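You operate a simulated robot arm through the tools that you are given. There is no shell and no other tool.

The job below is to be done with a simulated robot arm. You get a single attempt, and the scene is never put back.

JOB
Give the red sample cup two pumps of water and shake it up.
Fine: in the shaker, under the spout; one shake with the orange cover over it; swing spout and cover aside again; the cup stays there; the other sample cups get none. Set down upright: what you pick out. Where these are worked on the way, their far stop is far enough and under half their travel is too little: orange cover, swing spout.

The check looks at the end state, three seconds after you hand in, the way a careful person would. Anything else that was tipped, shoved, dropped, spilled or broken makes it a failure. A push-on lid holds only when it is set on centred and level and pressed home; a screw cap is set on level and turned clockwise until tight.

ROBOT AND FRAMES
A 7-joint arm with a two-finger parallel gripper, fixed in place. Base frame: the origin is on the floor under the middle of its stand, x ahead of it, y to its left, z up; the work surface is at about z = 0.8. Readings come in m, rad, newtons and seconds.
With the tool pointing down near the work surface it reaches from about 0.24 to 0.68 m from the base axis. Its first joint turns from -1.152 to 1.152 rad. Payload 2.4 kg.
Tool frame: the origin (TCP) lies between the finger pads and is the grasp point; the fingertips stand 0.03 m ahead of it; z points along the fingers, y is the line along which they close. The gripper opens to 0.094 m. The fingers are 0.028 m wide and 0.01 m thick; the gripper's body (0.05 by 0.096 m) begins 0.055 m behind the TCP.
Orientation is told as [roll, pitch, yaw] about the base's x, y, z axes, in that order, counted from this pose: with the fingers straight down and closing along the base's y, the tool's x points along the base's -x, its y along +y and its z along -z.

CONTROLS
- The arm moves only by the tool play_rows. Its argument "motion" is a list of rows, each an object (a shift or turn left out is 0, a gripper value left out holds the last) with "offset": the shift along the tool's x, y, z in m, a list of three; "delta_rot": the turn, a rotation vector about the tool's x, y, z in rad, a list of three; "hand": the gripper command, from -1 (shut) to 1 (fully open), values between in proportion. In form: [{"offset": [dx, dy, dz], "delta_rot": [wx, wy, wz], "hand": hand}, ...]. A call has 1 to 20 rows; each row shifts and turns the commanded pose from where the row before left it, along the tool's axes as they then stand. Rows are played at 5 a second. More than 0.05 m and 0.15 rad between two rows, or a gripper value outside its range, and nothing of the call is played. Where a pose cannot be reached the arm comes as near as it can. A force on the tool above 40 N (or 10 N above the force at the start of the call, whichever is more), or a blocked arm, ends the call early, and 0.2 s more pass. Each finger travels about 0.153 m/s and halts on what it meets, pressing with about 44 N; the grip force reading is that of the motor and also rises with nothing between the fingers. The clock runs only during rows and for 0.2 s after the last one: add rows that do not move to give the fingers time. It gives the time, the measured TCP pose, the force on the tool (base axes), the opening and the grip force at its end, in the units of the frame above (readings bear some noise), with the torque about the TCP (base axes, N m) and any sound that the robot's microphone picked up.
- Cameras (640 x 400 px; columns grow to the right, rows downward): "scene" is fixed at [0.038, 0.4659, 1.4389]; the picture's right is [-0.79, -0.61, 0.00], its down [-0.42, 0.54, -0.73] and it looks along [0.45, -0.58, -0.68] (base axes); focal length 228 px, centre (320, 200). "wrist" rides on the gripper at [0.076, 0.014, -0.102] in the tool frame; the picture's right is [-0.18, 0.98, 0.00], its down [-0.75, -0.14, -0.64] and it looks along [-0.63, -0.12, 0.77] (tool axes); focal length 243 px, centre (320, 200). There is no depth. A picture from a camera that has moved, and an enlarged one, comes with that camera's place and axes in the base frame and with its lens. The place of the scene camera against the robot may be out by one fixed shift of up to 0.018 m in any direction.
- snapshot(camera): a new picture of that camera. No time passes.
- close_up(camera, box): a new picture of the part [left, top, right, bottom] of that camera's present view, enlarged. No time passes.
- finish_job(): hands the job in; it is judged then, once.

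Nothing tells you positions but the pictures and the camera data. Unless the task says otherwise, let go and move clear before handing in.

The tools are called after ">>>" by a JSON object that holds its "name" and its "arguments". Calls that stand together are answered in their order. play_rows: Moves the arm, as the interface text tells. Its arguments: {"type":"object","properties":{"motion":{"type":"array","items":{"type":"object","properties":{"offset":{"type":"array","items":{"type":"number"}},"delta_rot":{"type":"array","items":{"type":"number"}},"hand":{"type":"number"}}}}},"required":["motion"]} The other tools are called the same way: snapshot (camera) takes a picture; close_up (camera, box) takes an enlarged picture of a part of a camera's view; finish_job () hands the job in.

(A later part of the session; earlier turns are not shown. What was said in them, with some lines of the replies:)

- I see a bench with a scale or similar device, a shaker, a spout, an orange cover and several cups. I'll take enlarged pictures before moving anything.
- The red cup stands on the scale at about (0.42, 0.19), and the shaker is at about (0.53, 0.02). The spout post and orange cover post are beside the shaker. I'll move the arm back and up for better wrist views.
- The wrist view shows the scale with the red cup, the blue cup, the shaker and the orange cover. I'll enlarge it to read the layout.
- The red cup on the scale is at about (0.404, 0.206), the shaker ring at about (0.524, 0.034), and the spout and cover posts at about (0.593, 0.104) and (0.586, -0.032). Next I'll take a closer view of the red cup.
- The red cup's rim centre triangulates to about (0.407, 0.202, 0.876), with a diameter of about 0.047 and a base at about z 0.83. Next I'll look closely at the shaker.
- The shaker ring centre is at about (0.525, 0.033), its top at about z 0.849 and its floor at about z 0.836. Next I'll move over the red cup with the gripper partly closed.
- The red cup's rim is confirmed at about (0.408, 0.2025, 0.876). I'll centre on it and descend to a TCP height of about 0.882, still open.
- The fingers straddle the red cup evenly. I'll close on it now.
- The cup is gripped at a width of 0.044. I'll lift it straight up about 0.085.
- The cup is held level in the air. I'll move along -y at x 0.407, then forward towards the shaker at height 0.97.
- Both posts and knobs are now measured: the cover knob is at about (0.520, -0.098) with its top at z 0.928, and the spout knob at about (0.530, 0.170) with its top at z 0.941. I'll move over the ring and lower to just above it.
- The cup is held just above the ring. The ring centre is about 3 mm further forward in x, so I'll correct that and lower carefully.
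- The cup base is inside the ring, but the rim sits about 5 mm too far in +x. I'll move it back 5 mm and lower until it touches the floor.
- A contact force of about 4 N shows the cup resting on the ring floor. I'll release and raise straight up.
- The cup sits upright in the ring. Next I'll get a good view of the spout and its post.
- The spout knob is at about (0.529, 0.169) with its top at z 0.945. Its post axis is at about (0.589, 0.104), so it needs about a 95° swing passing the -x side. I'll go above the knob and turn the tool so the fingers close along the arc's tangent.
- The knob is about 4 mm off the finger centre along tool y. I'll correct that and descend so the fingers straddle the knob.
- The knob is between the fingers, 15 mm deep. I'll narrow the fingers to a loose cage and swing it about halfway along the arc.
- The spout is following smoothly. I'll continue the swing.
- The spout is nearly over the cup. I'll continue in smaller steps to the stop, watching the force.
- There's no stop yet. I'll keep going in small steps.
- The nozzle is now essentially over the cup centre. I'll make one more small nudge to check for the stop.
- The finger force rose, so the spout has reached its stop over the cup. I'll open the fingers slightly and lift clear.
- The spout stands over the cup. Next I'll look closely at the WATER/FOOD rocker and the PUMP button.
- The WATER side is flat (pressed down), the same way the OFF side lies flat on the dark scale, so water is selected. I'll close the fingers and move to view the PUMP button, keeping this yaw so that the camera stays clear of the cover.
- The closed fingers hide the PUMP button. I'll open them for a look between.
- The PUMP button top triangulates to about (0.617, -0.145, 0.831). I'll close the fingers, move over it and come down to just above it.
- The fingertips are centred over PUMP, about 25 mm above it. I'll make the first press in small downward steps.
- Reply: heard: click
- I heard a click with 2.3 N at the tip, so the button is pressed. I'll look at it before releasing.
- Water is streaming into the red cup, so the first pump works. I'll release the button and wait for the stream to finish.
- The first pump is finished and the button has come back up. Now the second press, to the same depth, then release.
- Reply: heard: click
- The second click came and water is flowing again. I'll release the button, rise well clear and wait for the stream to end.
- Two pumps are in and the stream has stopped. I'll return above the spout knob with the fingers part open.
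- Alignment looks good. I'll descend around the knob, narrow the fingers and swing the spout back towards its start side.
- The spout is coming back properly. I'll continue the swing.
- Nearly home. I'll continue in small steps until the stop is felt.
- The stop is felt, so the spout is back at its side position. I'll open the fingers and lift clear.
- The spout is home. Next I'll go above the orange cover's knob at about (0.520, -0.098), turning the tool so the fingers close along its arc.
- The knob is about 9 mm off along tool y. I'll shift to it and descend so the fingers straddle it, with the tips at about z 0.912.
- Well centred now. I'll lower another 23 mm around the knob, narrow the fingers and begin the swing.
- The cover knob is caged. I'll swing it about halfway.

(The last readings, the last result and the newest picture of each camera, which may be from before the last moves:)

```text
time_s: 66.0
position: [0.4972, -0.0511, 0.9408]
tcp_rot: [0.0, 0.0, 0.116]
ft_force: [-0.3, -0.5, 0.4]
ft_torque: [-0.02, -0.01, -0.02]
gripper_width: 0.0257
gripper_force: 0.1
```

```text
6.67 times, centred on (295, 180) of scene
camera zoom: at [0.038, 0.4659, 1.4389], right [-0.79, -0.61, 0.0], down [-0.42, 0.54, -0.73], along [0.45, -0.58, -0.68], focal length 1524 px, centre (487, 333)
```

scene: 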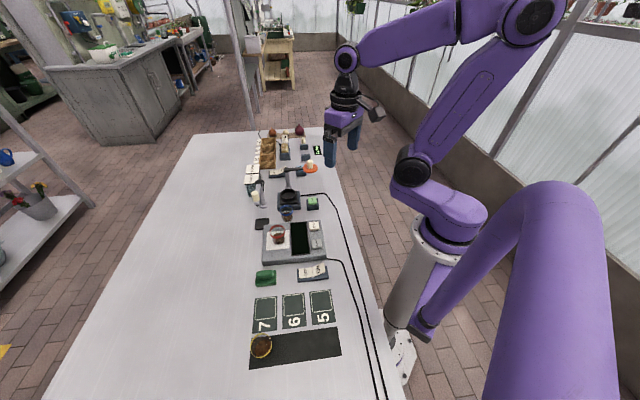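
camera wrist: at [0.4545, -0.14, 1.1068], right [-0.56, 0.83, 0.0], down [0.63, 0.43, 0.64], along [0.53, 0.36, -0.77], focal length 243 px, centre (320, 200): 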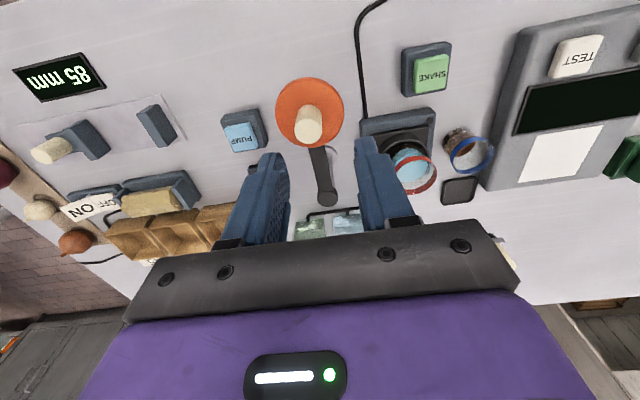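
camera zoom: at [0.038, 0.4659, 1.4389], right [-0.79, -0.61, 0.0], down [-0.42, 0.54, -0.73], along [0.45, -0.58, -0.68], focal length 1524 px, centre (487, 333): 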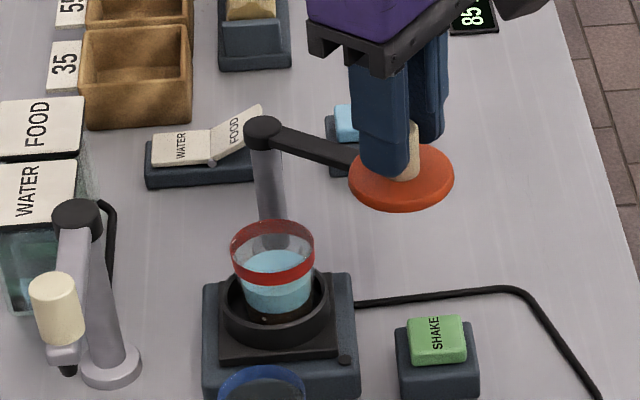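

It's following well. I'll bring the cover right up to the cup's edge and check its height against the rim.

>>> {"name": "play_rows", "arguments": {"motion": [{"offset": [-0.0003, 0.0076, 0], "delta_rot": [0, 0, 0.083]}, {"offset": [-0.0003, 0.0076, 0], "delta_rot": [0, 0, 0.083]}, {"offset": [-0.0003, 0.0076, 0], "delta_rot": [0, 0, 0.083]}, {"offset": [-0.0003, 0.0076, 0], "delta_rot": [0, 0, 0.083]}, {"offset": [0, 0, 0]}]}}

>>> {"name": "close_up", "arguments": {"camera": "wrist", "box": [260, 80, 440, 240]}}

>>> {"name": "close_up", "arguments": {"camera": "scene", "box": [270, 165, 320, 205]}}

```text
time_s: 67.2
position: [0.4984, -0.0199, 0.9423]
tcp_rot: [-0.001, -0.001, -0.216]
ft_force: [-1.2, 1.2, -0.3]
ft_torque: [0.02, 0.04, 0.02]
gripper_width: 0.0254
gripper_force: 0.2
```

```text
2.50 times, centred on (350, 160) of wrist
camera zoom: at [0.4268, 0.0094, 1.044], right [0.39, 0.92, 0.0], down [0.71, -0.3, 0.64], along [0.59, -0.25, -0.77], focal length 606 px, centre (245, 300)
```

zoom: 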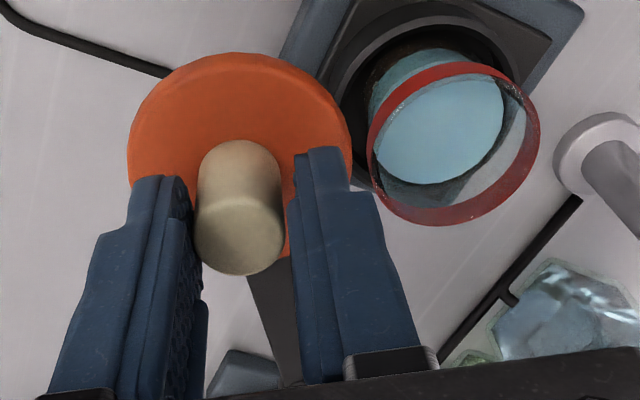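

```text
10.00 times, centred on (295, 185) of scene
camera zoom: at [0.038, 0.4659, 1.4389], right [-0.79, -0.61, 0.0], down [-0.42, 0.54, -0.73], along [0.45, -0.58, -0.68], focal length 2285 px, centre (570, 350)
```

zoom: 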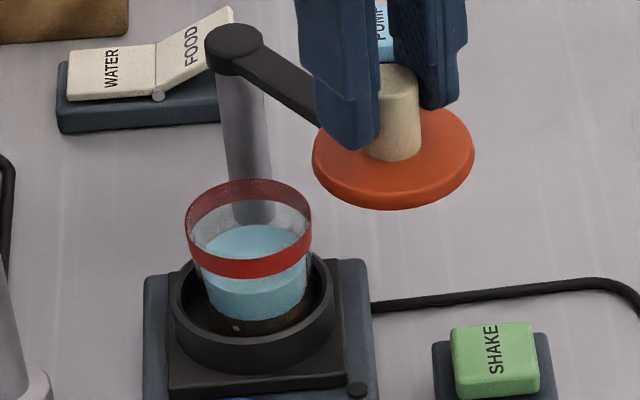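

The cover disc's underside is at about z 0.89, a little above the rim at about 0.881. I'll advance slowly over the edge, watching force and the cup.

>>> {"name": "play_rows", "arguments": {"motion": [{"offset": [-0.0001, 0.0046, 0], "delta_rot": [0, 0, 0.05]}, {"offset": [-0.0001, 0.0046, 0], "delta_rot": [0, 0, 0.05]}, {"offset": [-0.0001, 0.0046, 0], "delta_rot": [0, 0, 0.05]}, {"offset": [0, 0, 0]}]}}

>>> {"name": "close_up", "arguments": {"camera": "wrist", "box": [260, 80, 440, 240]}}

>>> {"name": "close_up", "arguments": {"camera": "scene", "box": [270, 165, 320, 205]}}

```text
time_s: 68.2
position: [0.5026, -0.0083, 0.9411]
tcp_rot: [0.0, -0.001, -0.366]
ft_force: [0.4, 0.2, -0.2]
ft_torque: [0.01, 0.02, 0.0]
gripper_width: 0.0251
gripper_force: 0.0
```

```text
2.50 times, centred on (350, 160) of wrist
camera zoom: at [0.4361, 0.0326, 1.044], right [0.52, 0.85, 0.0], down [0.65, -0.4, 0.64], along [0.55, -0.34, -0.77], focal length 606 px, centre (245, 300)
```

zoom: 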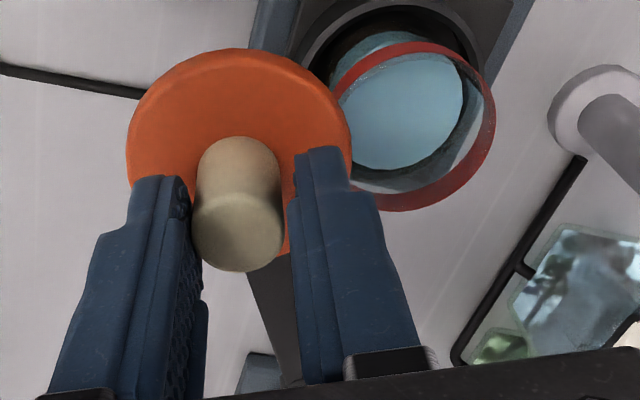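

```text
10.00 times, centred on (295, 185) of scene
camera zoom: at [0.038, 0.4659, 1.4389], right [-0.79, -0.61, 0.0], down [-0.42, 0.54, -0.73], along [0.45, -0.58, -0.68], focal length 2285 px, centre (570, 350)
```

zoom: 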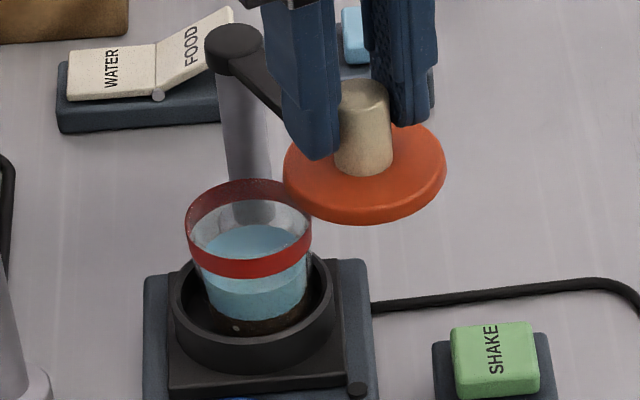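

The disc is passing above the rim with no contact. I'll continue slowly.

>>> {"name": "play_rows", "arguments": {"motion": [{"offset": [-0.0001, 0.0046, 0], "delta_rot": [0, 0, 0.05]}, {"offset": [-0.0001, 0.0046, 0], "delta_rot": [0, 0, 0.05]}, {"offset": [-0.0001, 0.0046, 0], "delta_rot": [0, 0, 0.05]}, {"offset": [-0.0001, 0.0046, 0], "delta_rot": [0, 0, 0.05]}, {"offset": [0, 0, 0]}]}}

>>> {"name": "close_up", "arguments": {"camera": "wrist", "box": [220, 60, 420, 240]}}

>>> {"name": "close_up", "arguments": {"camera": "scene", "box": [270, 165, 320, 205]}}

```text
time_s: 69.4
position: [0.5108, 0.0085, 0.9418]
tcp_rot: [0.001, -0.001, -0.566]
ft_force: [0.0, 0.0, 0.1]
ft_torque: [0.0, 0.0, 0.0]
gripper_width: 0.0258
gripper_force: 0.1
```

```text
2.22 times, centred on (320, 150) of wrist
camera zoom: at [0.4538, 0.0614, 1.0434], right [0.68, 0.73, 0.0], down [0.56, -0.52, 0.64], along [0.47, -0.44, -0.77], focal length 539 px, centre (320, 311)
```

zoom: 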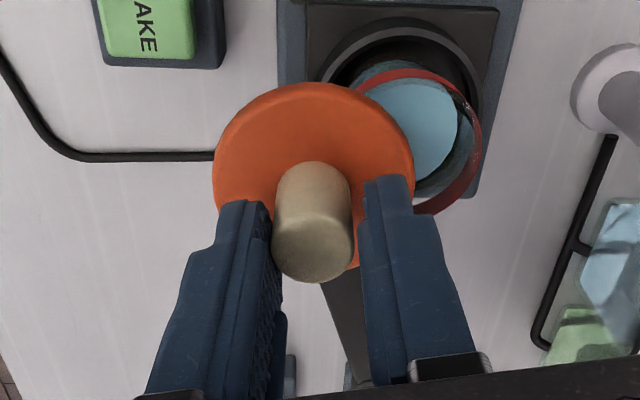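

```text
10.00 times, centred on (295, 185) of scene
camera zoom: at [0.038, 0.4659, 1.4389], right [-0.79, -0.61, 0.0], down [-0.42, 0.54, -0.73], along [0.45, -0.58, -0.68], focal length 2285 px, centre (570, 350)
```

zoom: 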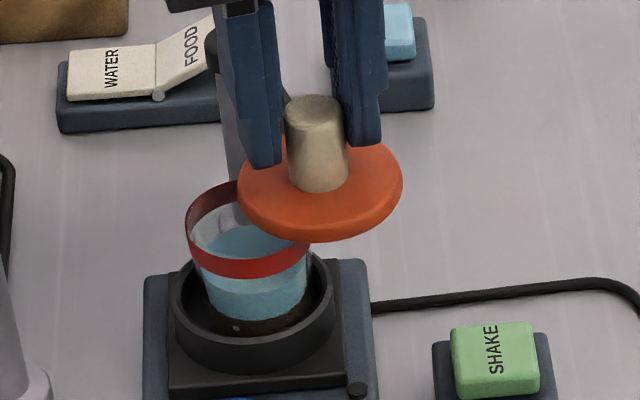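

No contact so far. I'll continue to the stop.

>>> {"name": "play_rows", "arguments": {"motion": [{"offset": [-0.0001, 0.0046, 0], "delta_rot": [0, 0, 0.05]}, {"offset": [-0.0001, 0.0046, 0], "delta_rot": [0, 0, 0.05]}, {"offset": [-0.0001, 0.0046, 0], "delta_rot": [0, 0, 0.05]}, {"offset": [-0.0001, 0.0046, 0], "delta_rot": [0, 0, 0.05]}, {"offset": [-0.0001, 0.0046, 0], "delta_rot": [0, 0, 0.05]}, {"offset": [0, 0, 0]}]}}

>>> {"name": "close_up", "arguments": {"camera": "wrist", "box": [220, 60, 420, 240]}}

>>> {"name": "close_up", "arguments": {"camera": "scene", "box": [270, 165, 320, 205]}}

```text
time_s: 70.8
position: [0.5257, 0.026, 0.9411]
tcp_rot: [-0.001, -0.001, -0.814]
ft_force: [0.8, -0.7, 1.1]
ft_torque: [0.02, -0.04, -0.01]
gripper_width: 0.0258
gripper_force: 0.5
```

```text
2.22 times, centred on (320, 150) of wrist
camera zoom: at [0.4831, 0.0916, 1.0439], right [0.84, 0.54, 0.0], down [0.41, -0.65, 0.64], along [0.35, -0.54, -0.77], focal length 539 px, centre (320, 311)
```

zoom: 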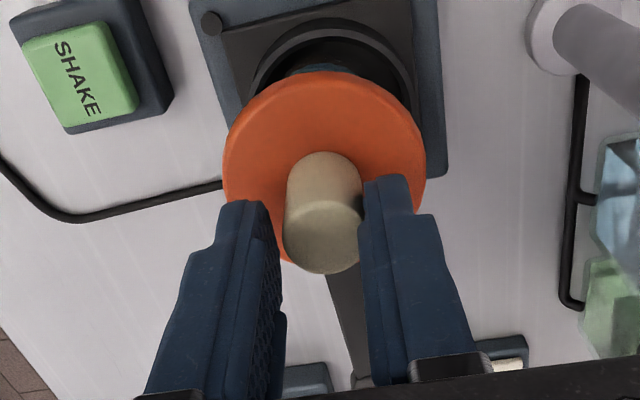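

```text
10.00 times, centred on (295, 185) of scene
camera zoom: at [0.038, 0.4659, 1.4389], right [-0.79, -0.61, 0.0], down [-0.42, 0.54, -0.73], along [0.45, -0.58, -0.68], focal length 2285 px, centre (570, 350)
```

zoom: 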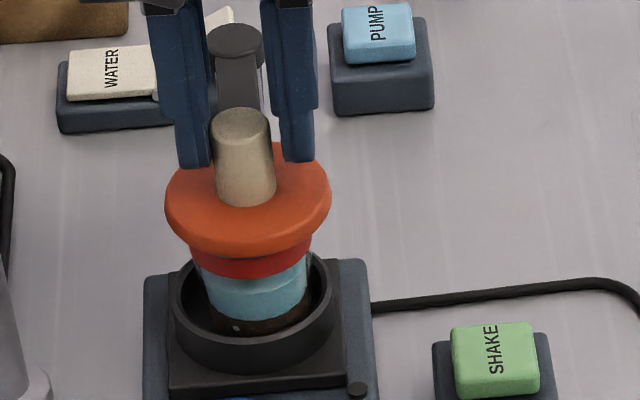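

The cover is over the cup. I'll nudge a bit more to find its stop.

>>> {"name": "play_rows", "arguments": {"motion": [{"offset": [0, 0.0028, 0], "delta_rot": [0, 0, 0.03]}, {"offset": [0, 0.0018, 0], "delta_rot": [0, 0, 0.02]}, {"offset": [0, 0, 0]}]}}

>>> {"name": "close_up", "arguments": {"camera": "wrist", "box": [220, 60, 420, 240]}}

>>> {"name": "close_up", "arguments": {"camera": "scene", "box": [270, 165, 320, 205]}}

```text
time_s: 71.6
position: [0.5274, 0.0287, 0.9412]
tcp_rot: [0.001, 0.0, -0.867]
ft_force: [-0.3, -0.2, -0.5]
ft_torque: [0.03, 0.01, 0.03]
gripper_width: 0.0255
gripper_force: 0.0
```

```text
2.22 times, centred on (320, 150) of wrist
camera zoom: at [0.4898, 0.0958, 1.0443], right [0.87, 0.5, 0.0], down [0.38, -0.67, 0.64], along [0.32, -0.56, -0.77], focal length 539 px, centre (320, 311)
```

zoom: 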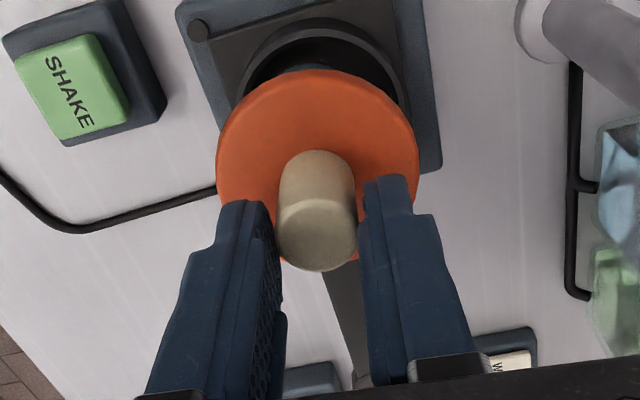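

```text
10.00 times, centred on (295, 185) of scene
camera zoom: at [0.038, 0.4659, 1.4389], right [-0.79, -0.61, 0.0], down [-0.42, 0.54, -0.73], along [0.45, -0.58, -0.68], focal length 2285 px, centre (570, 350)
```

zoom: 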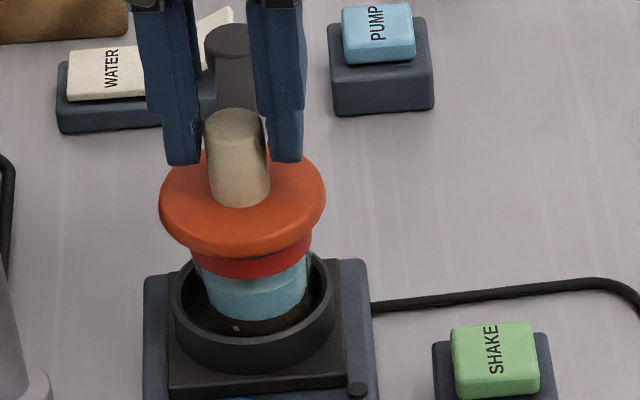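

>>> {"name": "play_rows", "arguments": {"motion": [{"offset": [0, 0.0028, 0], "delta_rot": [0, 0, 0.03]}, {"offset": [0, 0, 0]}]}}

>>> {"name": "close_up", "arguments": {"camera": "scene", "box": [270, 165, 320, 205]}}

>>> {"name": "close_up", "arguments": {"camera": "wrist", "box": [220, 60, 420, 240]}}

```text
time_s: 72.2
position: [0.5307, 0.0292, 0.9425]
tcp_rot: [0.0, 0.0, -0.894]
ft_force: [-0.7, -0.3, -0.3]
ft_torque: [0.03, 0.04, -0.01]
gripper_width: 0.0259
gripper_force: 0.2
```

```text
10.00 times, centred on (295, 185) of scene
camera zoom: at [0.038, 0.4659, 1.4389], right [-0.79, -0.61, 0.0], down [-0.42, 0.54, -0.73], along [0.45, -0.58, -0.68], focal length 2285 px, centre (570, 350)
```

zoom: 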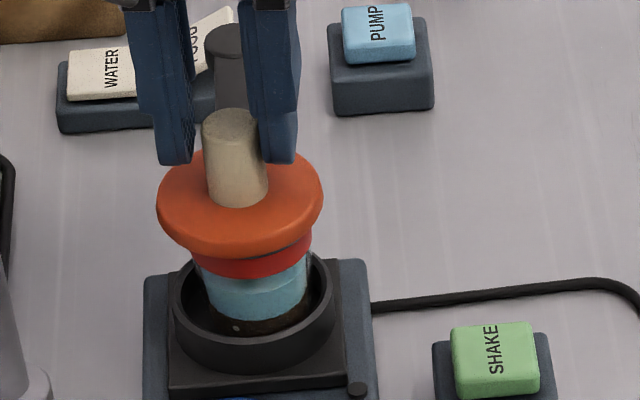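

```text
2.22 times, centred on (320, 150) of wrist
camera zoom: at [0.4939, 0.0986, 1.0442], right [0.88, 0.47, 0.0], down [0.36, -0.68, 0.64], along [0.3, -0.57, -0.77], focal length 539 px, centre (320, 311)
```

zoom: 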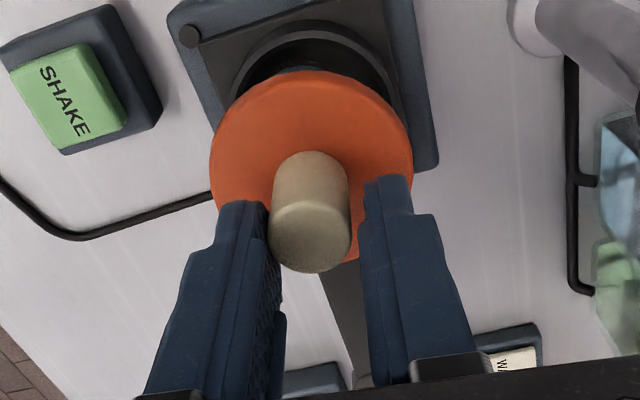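

>>> {"name": "play_rows", "arguments": {"motion": [{"offset": [0, 0.0025, 0], "delta_rot": [0, 0, 0.025]}, {"offset": [0, 0, 0]}]}}

>>> {"name": "close_up", "arguments": {"camera": "scene", "box": [270, 165, 320, 205]}}

>>> {"name": "close_up", "arguments": {"camera": "wrist", "box": [220, 60, 420, 240]}}

```text
time_s: 72.8
position: [0.5321, 0.0305, 0.9416]
tcp_rot: [-0.001, 0.0, -0.922]
ft_force: [-3.5, -4.8, -0.9]
ft_torque: [-0.07, 0.09, 0.02]
gripper_width: 0.029
gripper_force: 2.5
```

```text
10.00 times, centred on (295, 185) of scene
camera zoom: at [0.0379, 0.4657, 1.4389], right [-0.79, -0.61, 0.0], down [-0.42, 0.54, -0.73], along [0.45, -0.58, -0.68], focal length 2285 px, centre (570, 350)
```

zoom: 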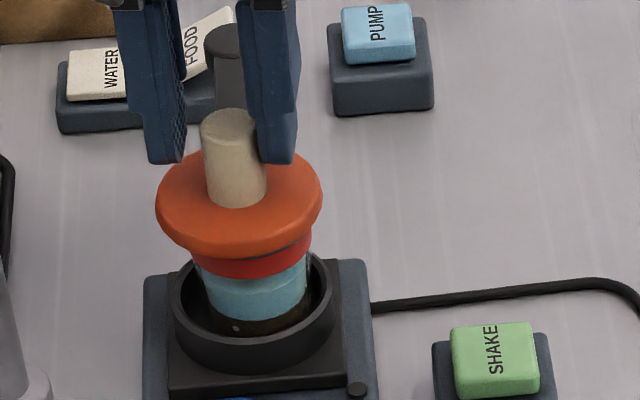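

```text
2.22 times, centred on (320, 150) of wrist
camera zoom: at [0.4974, 0.1005, 1.0442], right [0.89, 0.45, 0.0], down [0.34, -0.69, 0.64], along [0.29, -0.57, -0.77], focal length 539 px, centre (320, 311)
```

zoom: 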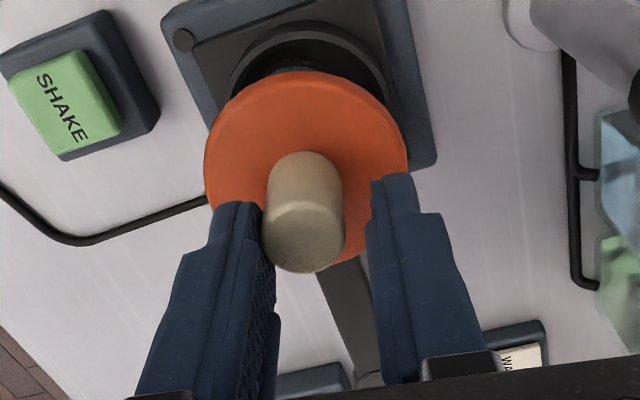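

The cover has reached its stop over the cup. I'll open the fingers and lift off.

>>> {"name": "play_rows", "arguments": {"motion": [{"offset": [0, -0.003, 0], "hand": -0.1}, {"offset": [0, 0, 0]}, {"offset": [0, 0, -0.02]}, {"offset": [0, 0, -0.03]}, {"offset": [0, 0, -0.03]}, {"offset": [0, 0, 0]}]}}

>>> {"name": "snapshot", "arguments": {"camera": "wrist"}}

>>> {"name": "close_up", "arguments": {"camera": "scene", "box": [260, 155, 330, 215]}}

```text
time_s: 74.2
position: [0.5313, 0.0297, 1.0223]
tcp_rot: [0.001, 0.0, -0.919]
ft_force: [0.3, 0.8, 0.7]
ft_torque: [-0.02, -0.01, -0.02]
gripper_width: 0.0425
gripper_force: 0.1
```

```text
taken
camera wrist: at [0.4959, 0.0992, 1.1241], right [0.89, 0.45, 0.0], down [0.34, -0.68, 0.64], along [0.29, -0.57, -0.77], focal length 243 px, centre (320, 200)
```

wrist: 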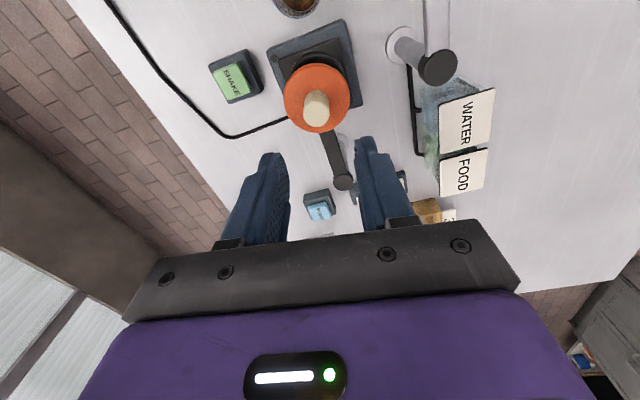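

```text
6.67 times, centred on (295, 185) of scene
camera zoom: at [0.038, 0.4659, 1.4389], right [-0.79, -0.61, 0.0], down [-0.42, 0.54, -0.73], along [0.45, -0.58, -0.68], focal length 1524 px, centre (487, 300)
```

zoom: 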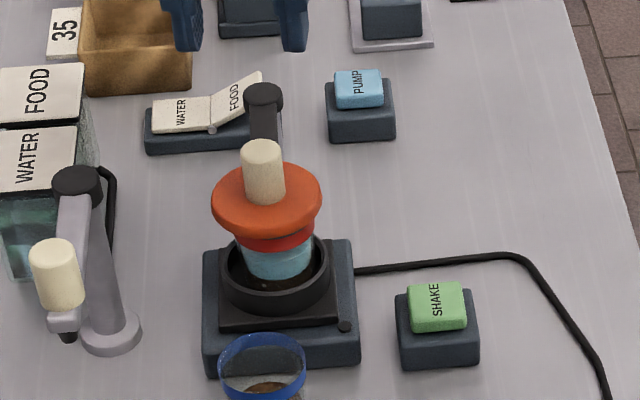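

The cover is over the cup, and the SHAKE button is at about (0.442, -0.008, 0.831). I'll move above it with the fingers closed and the tool square again.

>>> {"name": "play_rows", "arguments": {"motion": [{"offset": [0.008, -0.0313, 0], "hand": -1}, {"offset": [0.008, -0.0313, 0]}, {"offset": [0.008, -0.0313, 0]}, {"delta_rot": [0, 0, -0.1313]}, {"delta_rot": [0, 0, -0.1313]}, {"delta_rot": [0, 0, -0.1313]}, {"delta_rot": [0, 0, -0.1313]}, {"delta_rot": [0, 0, -0.1313]}, {"delta_rot": [0, 0, -0.1313]}, {"delta_rot": [0, 0, -0.1313]}, {"offset": [0, 0, 0.04]}, {"offset": [0, 0, 0.04]}, {"offset": [0, 0, 0.04]}, {"offset": [0, 0, 0.01]}, {"offset": [0, 0, 0]}, {"offset": [0, 0, 0]}]}}

>>> {"name": "close_up", "arguments": {"camera": "wrist", "box": [220, 60, 420, 220]}}

>>> {"name": "close_up", "arguments": {"camera": "scene", "box": [260, 155, 350, 225]}}

```text
time_s: 77.6
position: [0.4414, -0.0086, 0.8911]
tcp_rot: [0.002, 0.001, 0.0]
ft_force: [0.1, -0.6, -0.5]
ft_torque: [-0.01, 0.0, -0.02]
gripper_width: 0.0002
gripper_force: 32.9
```

```text
2.50 times, centred on (320, 140) of wrist
camera zoom: at [0.3644, 0.0066, 0.994], right [0.18, 0.98, 0.0], down [0.75, -0.14, 0.64], along [0.63, -0.12, -0.77], focal length 606 px, centre (320, 350)
```

zoom: 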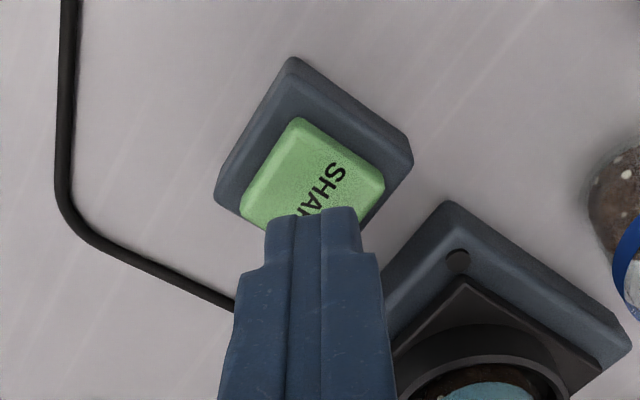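

```text
5.71 times, centred on (305, 190) of scene
camera zoom: at [0.038, 0.4659, 1.4389], right [-0.79, -0.61, 0.0], down [-0.42, 0.54, -0.73], along [0.45, -0.58, -0.68], focal length 1306 px, centre (406, 257)
```

zoom: 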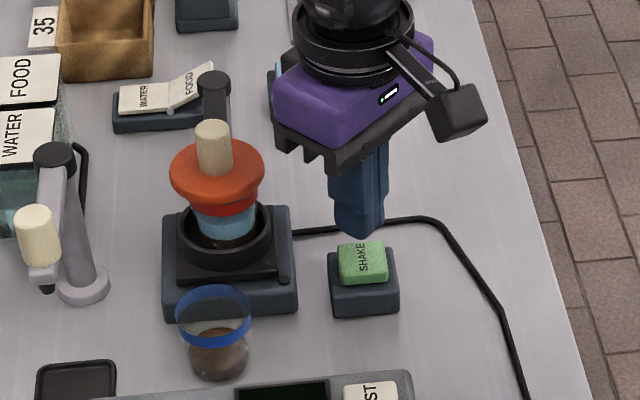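

Centred over SHAKE. I'll press once in small steps.

>>> {"name": "play_rows", "arguments": {"motion": [{"offset": [0, 0, 0.02]}, {"offset": [0, 0, 0.006]}, {"offset": [0, 0, 0.003]}, {"offset": [0, 0, 0.002]}, {"offset": [0, 0, 0]}]}}

>>> {"name": "close_up", "arguments": {"camera": "scene", "box": [260, 155, 350, 225]}}

```text
time_s: 78.8
position: [0.4412, -0.0062, 0.8607]
tcp_rot: [0.001, 0.0, 0.001]
ft_force: [-1.9, -0.2, 2.8]
ft_torque: [-0.02, 0.04, -0.04]
gripper_width: 0.0
gripper_force: 33.2
heard: click
```

```text
5.71 times, centred on (305, 190) of scene
camera zoom: at [0.0379, 0.4659, 1.4389], right [-0.79, -0.61, 0.0], down [-0.42, 0.54, -0.73], along [0.45, -0.58, -0.68], focal length 1306 px, centre (406, 257)
```

zoom: 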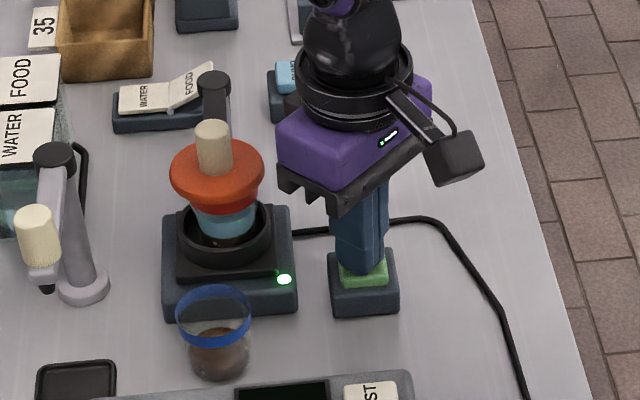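

The click came and the shaker's green light is on. I'll release the button, rise, and wait for the shake to finish.

>>> {"name": "play_rows", "arguments": {"motion": [{"offset": [0, 0, -0.01]}, {"offset": [0, 0, -0.03]}, {"offset": [0, 0, -0.04]}, {"offset": [0, 0, -0.04]}, {"offset": [0, 0, -0.04]}, {"offset": [0, 0, 0]}, {"offset": [0, 0, 0]}, {"offset": [0, 0, 0]}, {"offset": [0, 0, 0]}, {"offset": [0, 0, 0]}]}}

>>> {"name": "close_up", "arguments": {"camera": "scene", "box": [260, 155, 350, 225]}}

```text
time_s: 81.0
position: [0.4423, -0.007, 1.0212]
tcp_rot: [0.0, 0.0, 0.0]
ft_force: [-0.6, 1.2, -0.4]
ft_torque: [0.02, 0.01, 0.01]
gripper_width: 0.0
gripper_force: 32.6
```

```text
5.71 times, centred on (305, 190) of scene
camera zoom: at [0.038, 0.4659, 1.4389], right [-0.79, -0.61, 0.0], down [-0.42, 0.54, -0.73], along [0.45, -0.58, -0.68], focal length 1306 px, centre (406, 257)
```

zoom: 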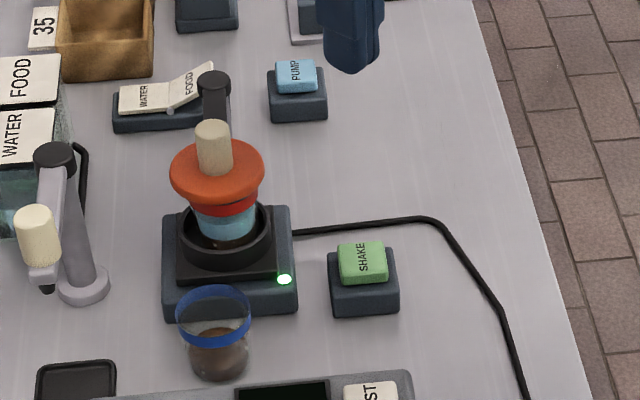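

The light is still on, so it's still shaking. I'll wait longer.

>>> {"name": "play_rows", "arguments": {"motion": [{"offset": [0, 0, 0]}, {"offset": [0, 0, 0]}, {"offset": [0, 0, 0]}, {"offset": [0, 0, 0]}, {"offset": [0, 0, 0]}, {"offset": [0, 0, 0]}, {"offset": [0, 0, 0]}, {"offset": [0, 0, 0]}, {"offset": [0, 0, 0]}, {"offset": [0, 0, 0]}, {"offset": [0, 0, 0]}, {"offset": [0, 0, 0]}, {"offset": [0, 0, 0]}, {"offset": [0, 0, 0]}, {"offset": [0, 0, 0]}]}}

>>> {"name": "close_up", "arguments": {"camera": "scene", "box": [260, 155, 350, 225]}}

```text
time_s: 84.2
position: [0.4431, -0.0068, 1.0205]
tcp_rot: [0.0, 0.0, 0.0]
ft_force: [0.3, -0.5, 0.2]
ft_torque: [-0.01, 0.01, -0.01]
gripper_width: 0.0002
gripper_force: 33.4
```

```text
5.71 times, centred on (305, 190) of scene
camera zoom: at [0.038, 0.4659, 1.4389], right [-0.79, -0.61, 0.0], down [-0.42, 0.54, -0.73], along [0.45, -0.58, -0.68], focal length 1306 px, centre (406, 257)
```

zoom: 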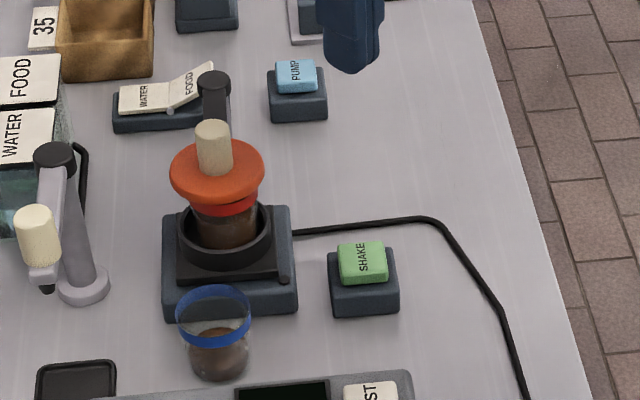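

The light is off and the contents are mixed brown, so the shake is complete. I'll return above the cover knob with the fingers part open.

>>> {"name": "play_rows", "arguments": {"motion": [{"delta_rot": [0, 0, 0.1313], "hand": -0.1}, {"delta_rot": [0, 0, 0.1313]}, {"delta_rot": [0, 0, 0.1313]}, {"delta_rot": [0, 0, 0.1313]}, {"delta_rot": [0, 0, 0.1313]}, {"delta_rot": [0, 0, 0.1313]}, {"delta_rot": [0, 0, 0.1313]}, {"offset": [-0.008, 0.0313, 0]}, {"offset": [-0.008, 0.0313, 0]}, {"offset": [-0.008, 0.0313, 0]}, {"offset": [0, 0, 0]}, {"offset": [0, 0, 0.03]}, {"offset": [0, 0, 0.01]}, {"offset": [0, 0, 0]}, {"offset": [0, 0, 0]}]}}

>>> {"name": "close_up", "arguments": {"camera": "wrist", "box": [220, 60, 420, 240]}}

>>> {"name": "close_up", "arguments": {"camera": "scene", "box": [260, 155, 330, 215]}}

```text
time_s: 87.4
position: [0.5296, 0.0303, 0.9812]
tcp_rot: [0.0, 0.001, -0.922]
ft_force: [0.0, -0.1, -0.8]
ft_torque: [-0.04, -0.02, 0.02]
gripper_width: 0.0422
gripper_force: 0.0
```

```text
2.22 times, centred on (320, 150) of wrist
camera zoom: at [0.4944, 0.0994, 1.0841], right [0.89, 0.45, 0.0], down [0.34, -0.68, 0.64], along [0.29, -0.57, -0.77], focal length 539 px, centre (320, 311)
```

zoom: 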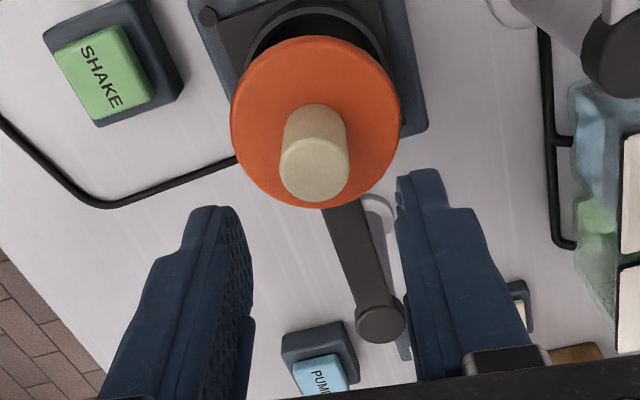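

```text
6.67 times, centred on (295, 185) of scene
camera zoom: at [0.038, 0.4659, 1.4389], right [-0.79, -0.61, 0.0], down [-0.42, 0.54, -0.73], along [0.45, -0.58, -0.68], focal length 1524 px, centre (487, 300)
```

zoom: 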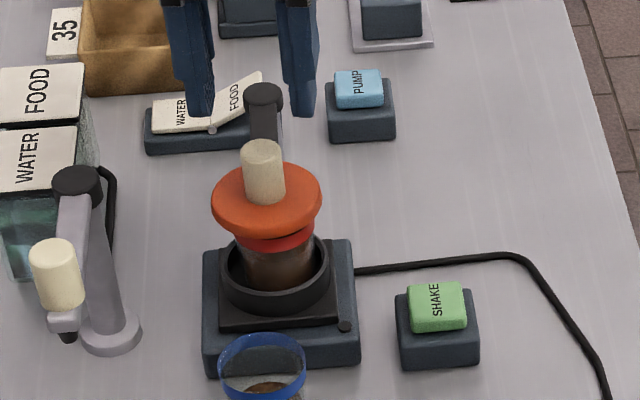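

The knob is aligned apart from about 4 mm radially. I'll correct that, descend around the knob, narrow the fingers and begin swinging the cover aside.

>>> {"name": "play_rows", "arguments": {"motion": [{"offset": [0.004, 0, 0.015]}, {"offset": [0, 0, 0.015]}, {"offset": [0, 0, 0.01]}, {"hand": -0.4}, {"hand": -0.46}, {"offset": [-0.0001, -0.0045, 0], "delta_rot": [0, 0, -0.05]}, {"offset": [-0.0001, -0.0045, 0], "delta_rot": [0, 0, -0.05]}, {"offset": [-0.0001, -0.0045, 0], "delta_rot": [0, 0, -0.05]}, {"offset": [-0.0001, -0.0045, 0], "delta_rot": [0, 0, -0.05]}, {"offset": [-0.0001, -0.0045, 0], "delta_rot": [0, 0, -0.05]}, {"offset": [-0.0001, -0.0045, 0], "delta_rot": [0, 0, -0.05]}, {"offset": [0, 0, 0]}]}}

>>> {"name": "close_up", "arguments": {"camera": "wrist", "box": [220, 60, 420, 240]}}

>>> {"name": "close_up", "arguments": {"camera": "scene", "box": [260, 155, 330, 215]}}

```text
time_s: 90.0
position: [0.5094, 0.0132, 0.9411]
tcp_rot: [-0.001, 0.001, -0.62]
ft_force: [0.3, 0.8, -0.7]
ft_torque: [0.0, -0.02, 0.03]
gripper_width: 0.0253
gripper_force: 0.0
```

```text
2.22 times, centred on (320, 150) of wrist
camera zoom: at [0.4544, 0.0704, 1.0434], right [0.72, 0.69, 0.0], down [0.53, -0.55, 0.64], along [0.45, -0.46, -0.77], focal length 539 px, centre (320, 311)
```

zoom: 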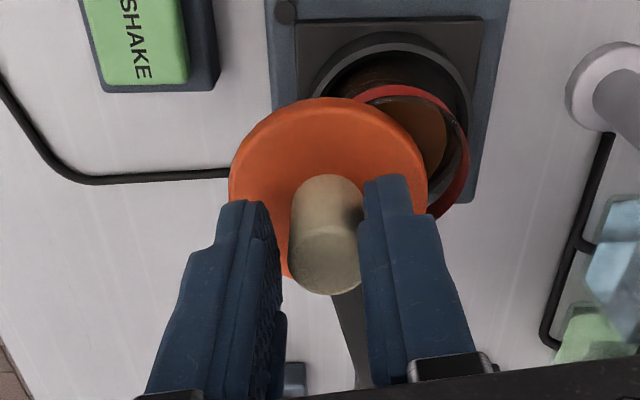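

```text
6.67 times, centred on (295, 185) of scene
camera zoom: at [0.038, 0.4659, 1.4389], right [-0.79, -0.61, 0.0], down [-0.42, 0.54, -0.73], along [0.45, -0.58, -0.68], focal length 1524 px, centre (487, 300)
```

zoom: 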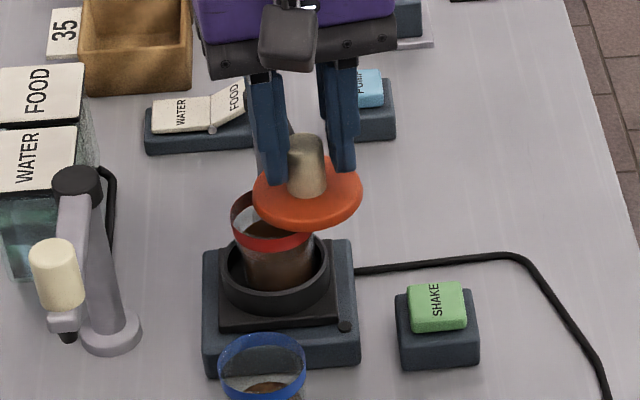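

The cover is moving cleanly. I'll continue the swing back.

>>> {"name": "play_rows", "arguments": {"motion": [{"offset": [-0.0003, -0.0075, 0], "delta_rot": [0, 0, -0.083]}, {"offset": [-0.0003, -0.0075, 0], "delta_rot": [0, 0, -0.083]}, {"offset": [-0.0003, -0.0075, 0], "delta_rot": [0, 0, -0.083]}, {"offset": [-0.0003, -0.0075, 0], "delta_rot": [0, 0, -0.083]}, {"offset": [-0.0003, -0.0075, 0], "delta_rot": [0, 0, -0.083]}, {"offset": [-0.0003, -0.0075, 0], "delta_rot": [0, 0, -0.083]}, {"offset": [-0.0003, -0.0075, 0], "delta_rot": [0, 0, -0.083]}, {"offset": [-0.0003, -0.0075, 0], "delta_rot": [0, 0, -0.083]}, {"offset": [-0.0003, -0.0075, 0], "delta_rot": [0, 0, -0.083]}, {"offset": [-0.0003, -0.0075, 0], "delta_rot": [0, 0, -0.083]}, {"offset": [-0.0003, -0.0075, 0], "delta_rot": [0, 0, -0.083]}, {"offset": [-0.0003, -0.0075, 0], "delta_rot": [0, 0, -0.083]}, {"offset": [-0.0003, -0.0075, 0], "delta_rot": [0, 0, -0.083]}, {"offset": [-0.0003, -0.0075, 0], "delta_rot": [0, 0, -0.083]}, {"offset": [0, 0, 0]}]}}

>>> {"name": "close_up", "arguments": {"camera": "wrist", "box": [220, 60, 420, 240]}}

>>> {"name": "close_up", "arguments": {"camera": "scene", "box": [260, 150, 330, 210]}}

```text
time_s: 93.2
position: [0.5052, -0.0839, 0.9402]
tcp_rot: [0.0, -0.001, 0.544]
ft_force: [0.3, -0.4, 0.0]
ft_torque: [-0.01, 0.03, 0.04]
gripper_width: 0.0255
gripper_force: 0.1
```

```text
2.22 times, centred on (320, 150) of wrist
camera zoom: at [0.4326, -0.1117, 1.0424], right [-0.35, 0.94, 0.0], down [0.72, 0.27, 0.64], along [0.6, 0.23, -0.77], focal length 539 px, centre (320, 311)
```

zoom: 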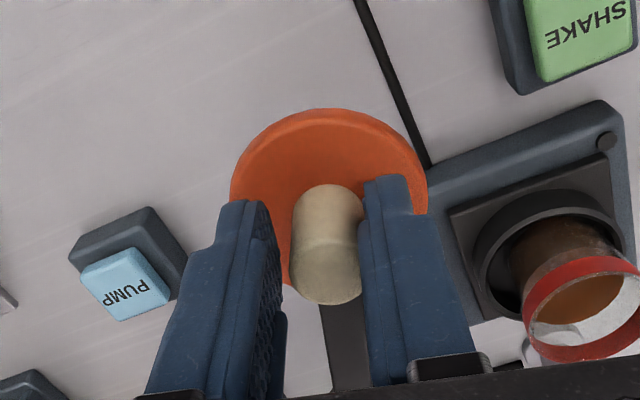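

```text
6.67 times, centred on (295, 180) of scene
camera zoom: at [0.038, 0.4659, 1.4389], right [-0.79, -0.61, 0.0], down [-0.42, 0.54, -0.73], along [0.45, -0.58, -0.68], focal length 1524 px, centre (487, 333)
```

zoom: 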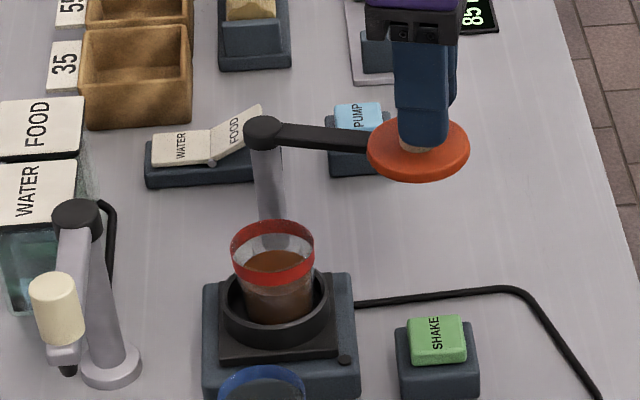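

Nearly there. I'll continue in smaller steps to the stop.

>>> {"name": "play_rows", "arguments": {"motion": [{"offset": [-0.0003, -0.0075, 0], "delta_rot": [0, 0, -0.083]}, {"offset": [-0.0003, -0.0075, 0], "delta_rot": [0, 0, -0.083]}, {"offset": [-0.0001, -0.0045, 0], "delta_rot": [0, 0, -0.05]}, {"offset": [-0.0001, -0.0045, 0], "delta_rot": [0, 0, -0.05]}, {"offset": [0, -0.0027, 0], "delta_rot": [0, 0, -0.03]}, {"offset": [0, 0, 0]}]}}

>>> {"name": "close_up", "arguments": {"camera": "wrist", "box": [220, 60, 420, 240]}}

>>> {"name": "close_up", "arguments": {"camera": "scene", "box": [260, 150, 330, 210]}}

```text
time_s: 94.6
position: [0.5222, -0.1048, 0.9402]
tcp_rot: [-0.001, 0.0, 0.839]
ft_force: [-0.3, 0.1, 0.3]
ft_torque: [0.03, -0.02, -0.02]
gripper_width: 0.0258
gripper_force: 0.0
```

```text
2.22 times, centred on (320, 150) of wrist
camera zoom: at [0.461, -0.1519, 1.0426], right [-0.61, 0.79, 0.0], down [0.61, 0.47, 0.64], along [0.51, 0.39, -0.77], focal length 539 px, centre (320, 311)
```

zoom: 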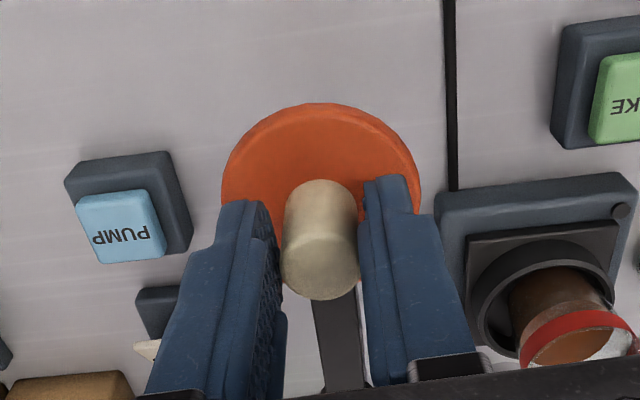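

```text
6.67 times, centred on (295, 180) of scene
camera zoom: at [0.038, 0.4659, 1.4389], right [-0.79, -0.61, 0.0], down [-0.42, 0.54, -0.73], along [0.45, -0.58, -0.68], focal length 1524 px, centre (487, 333)
```

zoom: 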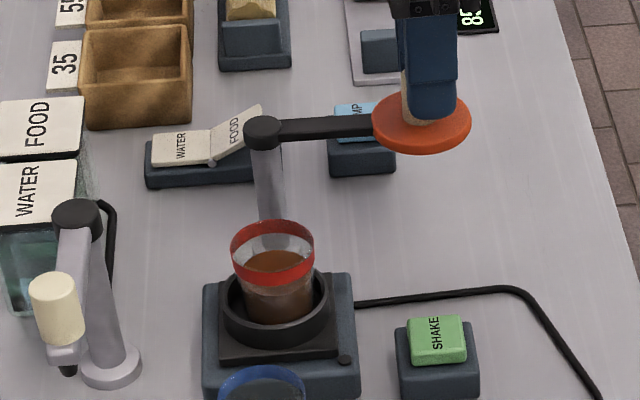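

>>> {"name": "play_rows", "arguments": {"motion": [{"offset": [0, -0.0027, 0], "delta_rot": [0, 0, -0.03]}, {"offset": [0, -0.0018, 0], "delta_rot": [0, 0, -0.02]}, {"offset": [0, 0, 0]}]}}

>>> {"name": "close_up", "arguments": {"camera": "wrist", "box": [220, 60, 420, 240]}}

```text
time_s: 95.4
position: [0.5254, -0.107, 0.9399]
tcp_rot: [0.0, 0.0, 0.892]
ft_force: [-0.9, 1.2, -0.8]
ft_torque: [0.07, 0.04, -0.02]
gripper_width: 0.0267
gripper_force: 0.9
```

```text
2.22 times, centred on (320, 150) of wrist
camera zoom: at [0.4661, -0.1581, 1.0427], right [-0.65, 0.76, 0.0], down [0.58, 0.5, 0.64], along [0.49, 0.42, -0.77], focal length 539 px, centre (320, 311)
```

zoom: 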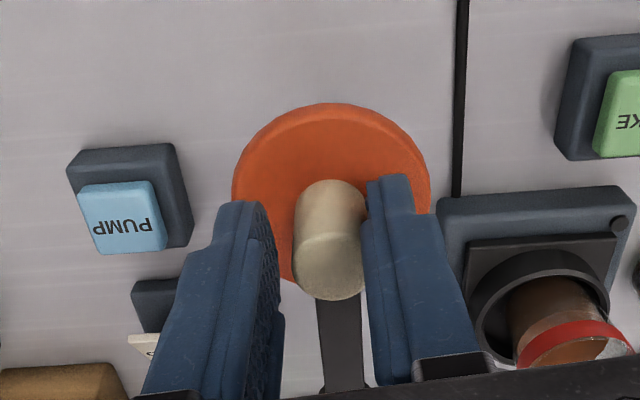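

>>> {"name": "play_rows", "arguments": {"motion": [{"offset": [0, -0.002, 0], "delta_rot": [0, 0, -0.02]}, {"offset": [0, 0, 0]}]}}

```text
time_s: 96.0
position: [0.5261, -0.109, 0.94]
tcp_rot: [0.003, 0.001, 0.909]
ft_force: [-3.2, 3.9, -0.8]
ft_torque: [0.11, 0.03, 0.0]
gripper_width: 0.0284
gripper_force: 2.5
```

The stop is reached (5 N, with the finger pushed back), so the cover is fully aside. I'll open, rise and check everything.

>>> {"name": "play_rows", "arguments": {"motion": [{"offset": [0, 0.003, 0], "hand": -0.1}, {"offset": [0, 0, 0]}, {"offset": [0, 0, -0.02]}, {"offset": [0, 0, -0.03]}, {"offset": [0, 0, -0.04]}, {"offset": [0, 0, -0.04]}, {"offset": [0, 0, 0]}]}}

>>> {"name": "snapshot", "arguments": {"camera": "wrist"}}

>>> {"name": "snapshot", "arguments": {"camera": "scene"}}

>>> {"name": "close_up", "arguments": {"camera": "scene", "box": [240, 130, 340, 210]}}

>>> {"name": "close_up", "arguments": {"camera": "scene", "box": [240, 180, 340, 280]}}

```text
time_s: 97.6
position: [0.5229, -0.1068, 1.0713]
tcp_rot: [0.001, 0.002, 0.909]
ft_force: [0.1, -0.5, -0.6]
ft_torque: [-0.01, 0.02, 0.0]
gripper_width: 0.0422
gripper_force: 0.1
```

```text
taken
camera wrist: at [0.4642, -0.1587, 1.1737], right [-0.66, 0.75, 0.0], down [0.57, 0.51, 0.64], along [0.48, 0.43, -0.77], focal length 243 px, centre (320, 200)
```

wrist: 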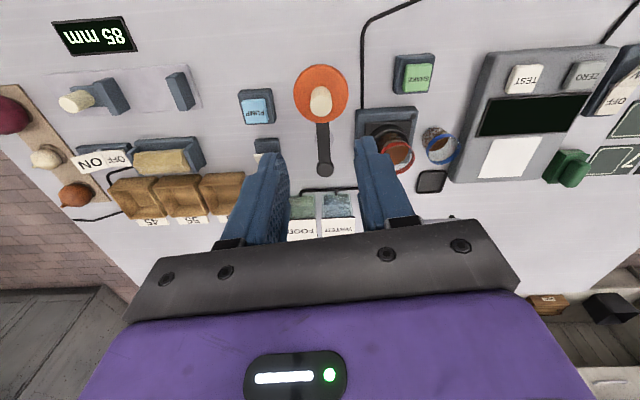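

```text
taken
```

scene: 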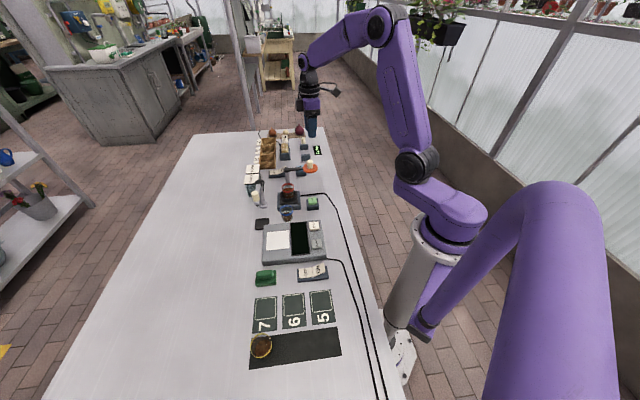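

```text
5.00 times, centred on (290, 170) of scene
camera zoom: at [0.038, 0.4659, 1.4389], right [-0.79, -0.61, 0.0], down [-0.42, 0.54, -0.73], along [0.45, -0.58, -0.68], focal length 1143 px, centre (470, 350)
```

zoom: 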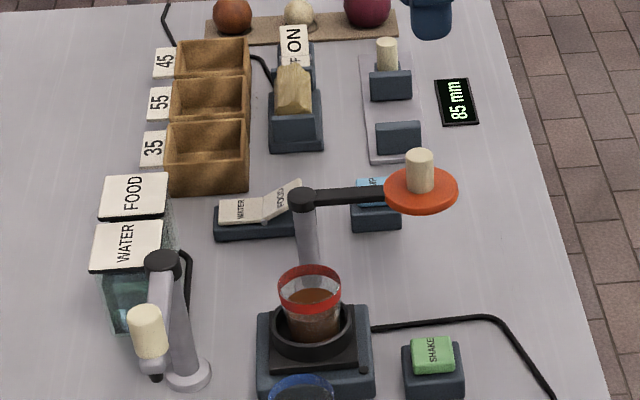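

```text
4.00 times, centred on (290, 230) of scene
camera zoom: at [0.038, 0.4659, 1.4389], right [-0.79, -0.61, 0.0], down [-0.42, 0.54, -0.73], along [0.45, -0.58, -0.68], focal length 914 px, centre (440, 80)
```

zoom: 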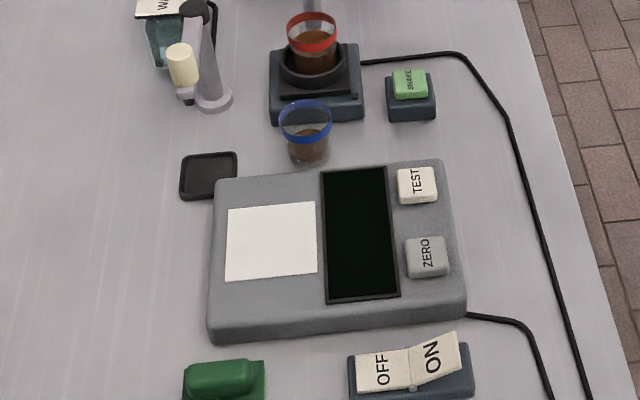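

The red cup stands upright in the shaker, watered twice and mixed. The spout and orange cover are back aside, the other cups are untouched, and the arm is clear. I'm handing the job in.

>>> {"name": "finish_job", "arguments": {}}

```text
The job is handed in.
```

The red cup got two pumps of water and one shake with the orange cover over it. It is still standing upright in the shaker. I've handed the job in; no verdict came back.

- **Pumps:** I pressed PUMP twice, with a click and a visible stream into the red cup each time. The rocker was already on WATER, so I left it alone.
- **Shake:** I pressed SHAKE once, with the cover against its stop over the cup. The shaker's light came on and went off by itself, and the contents turned an even brown.
- **Spout and cover:** I swung both to their far stops over the cup, then back until I felt the side stops.
- **Everything else:** The blue and yellow cups got no water. In the final pictures I saw nothing tipped, moved or spilled, and the arm is clear above the bench.
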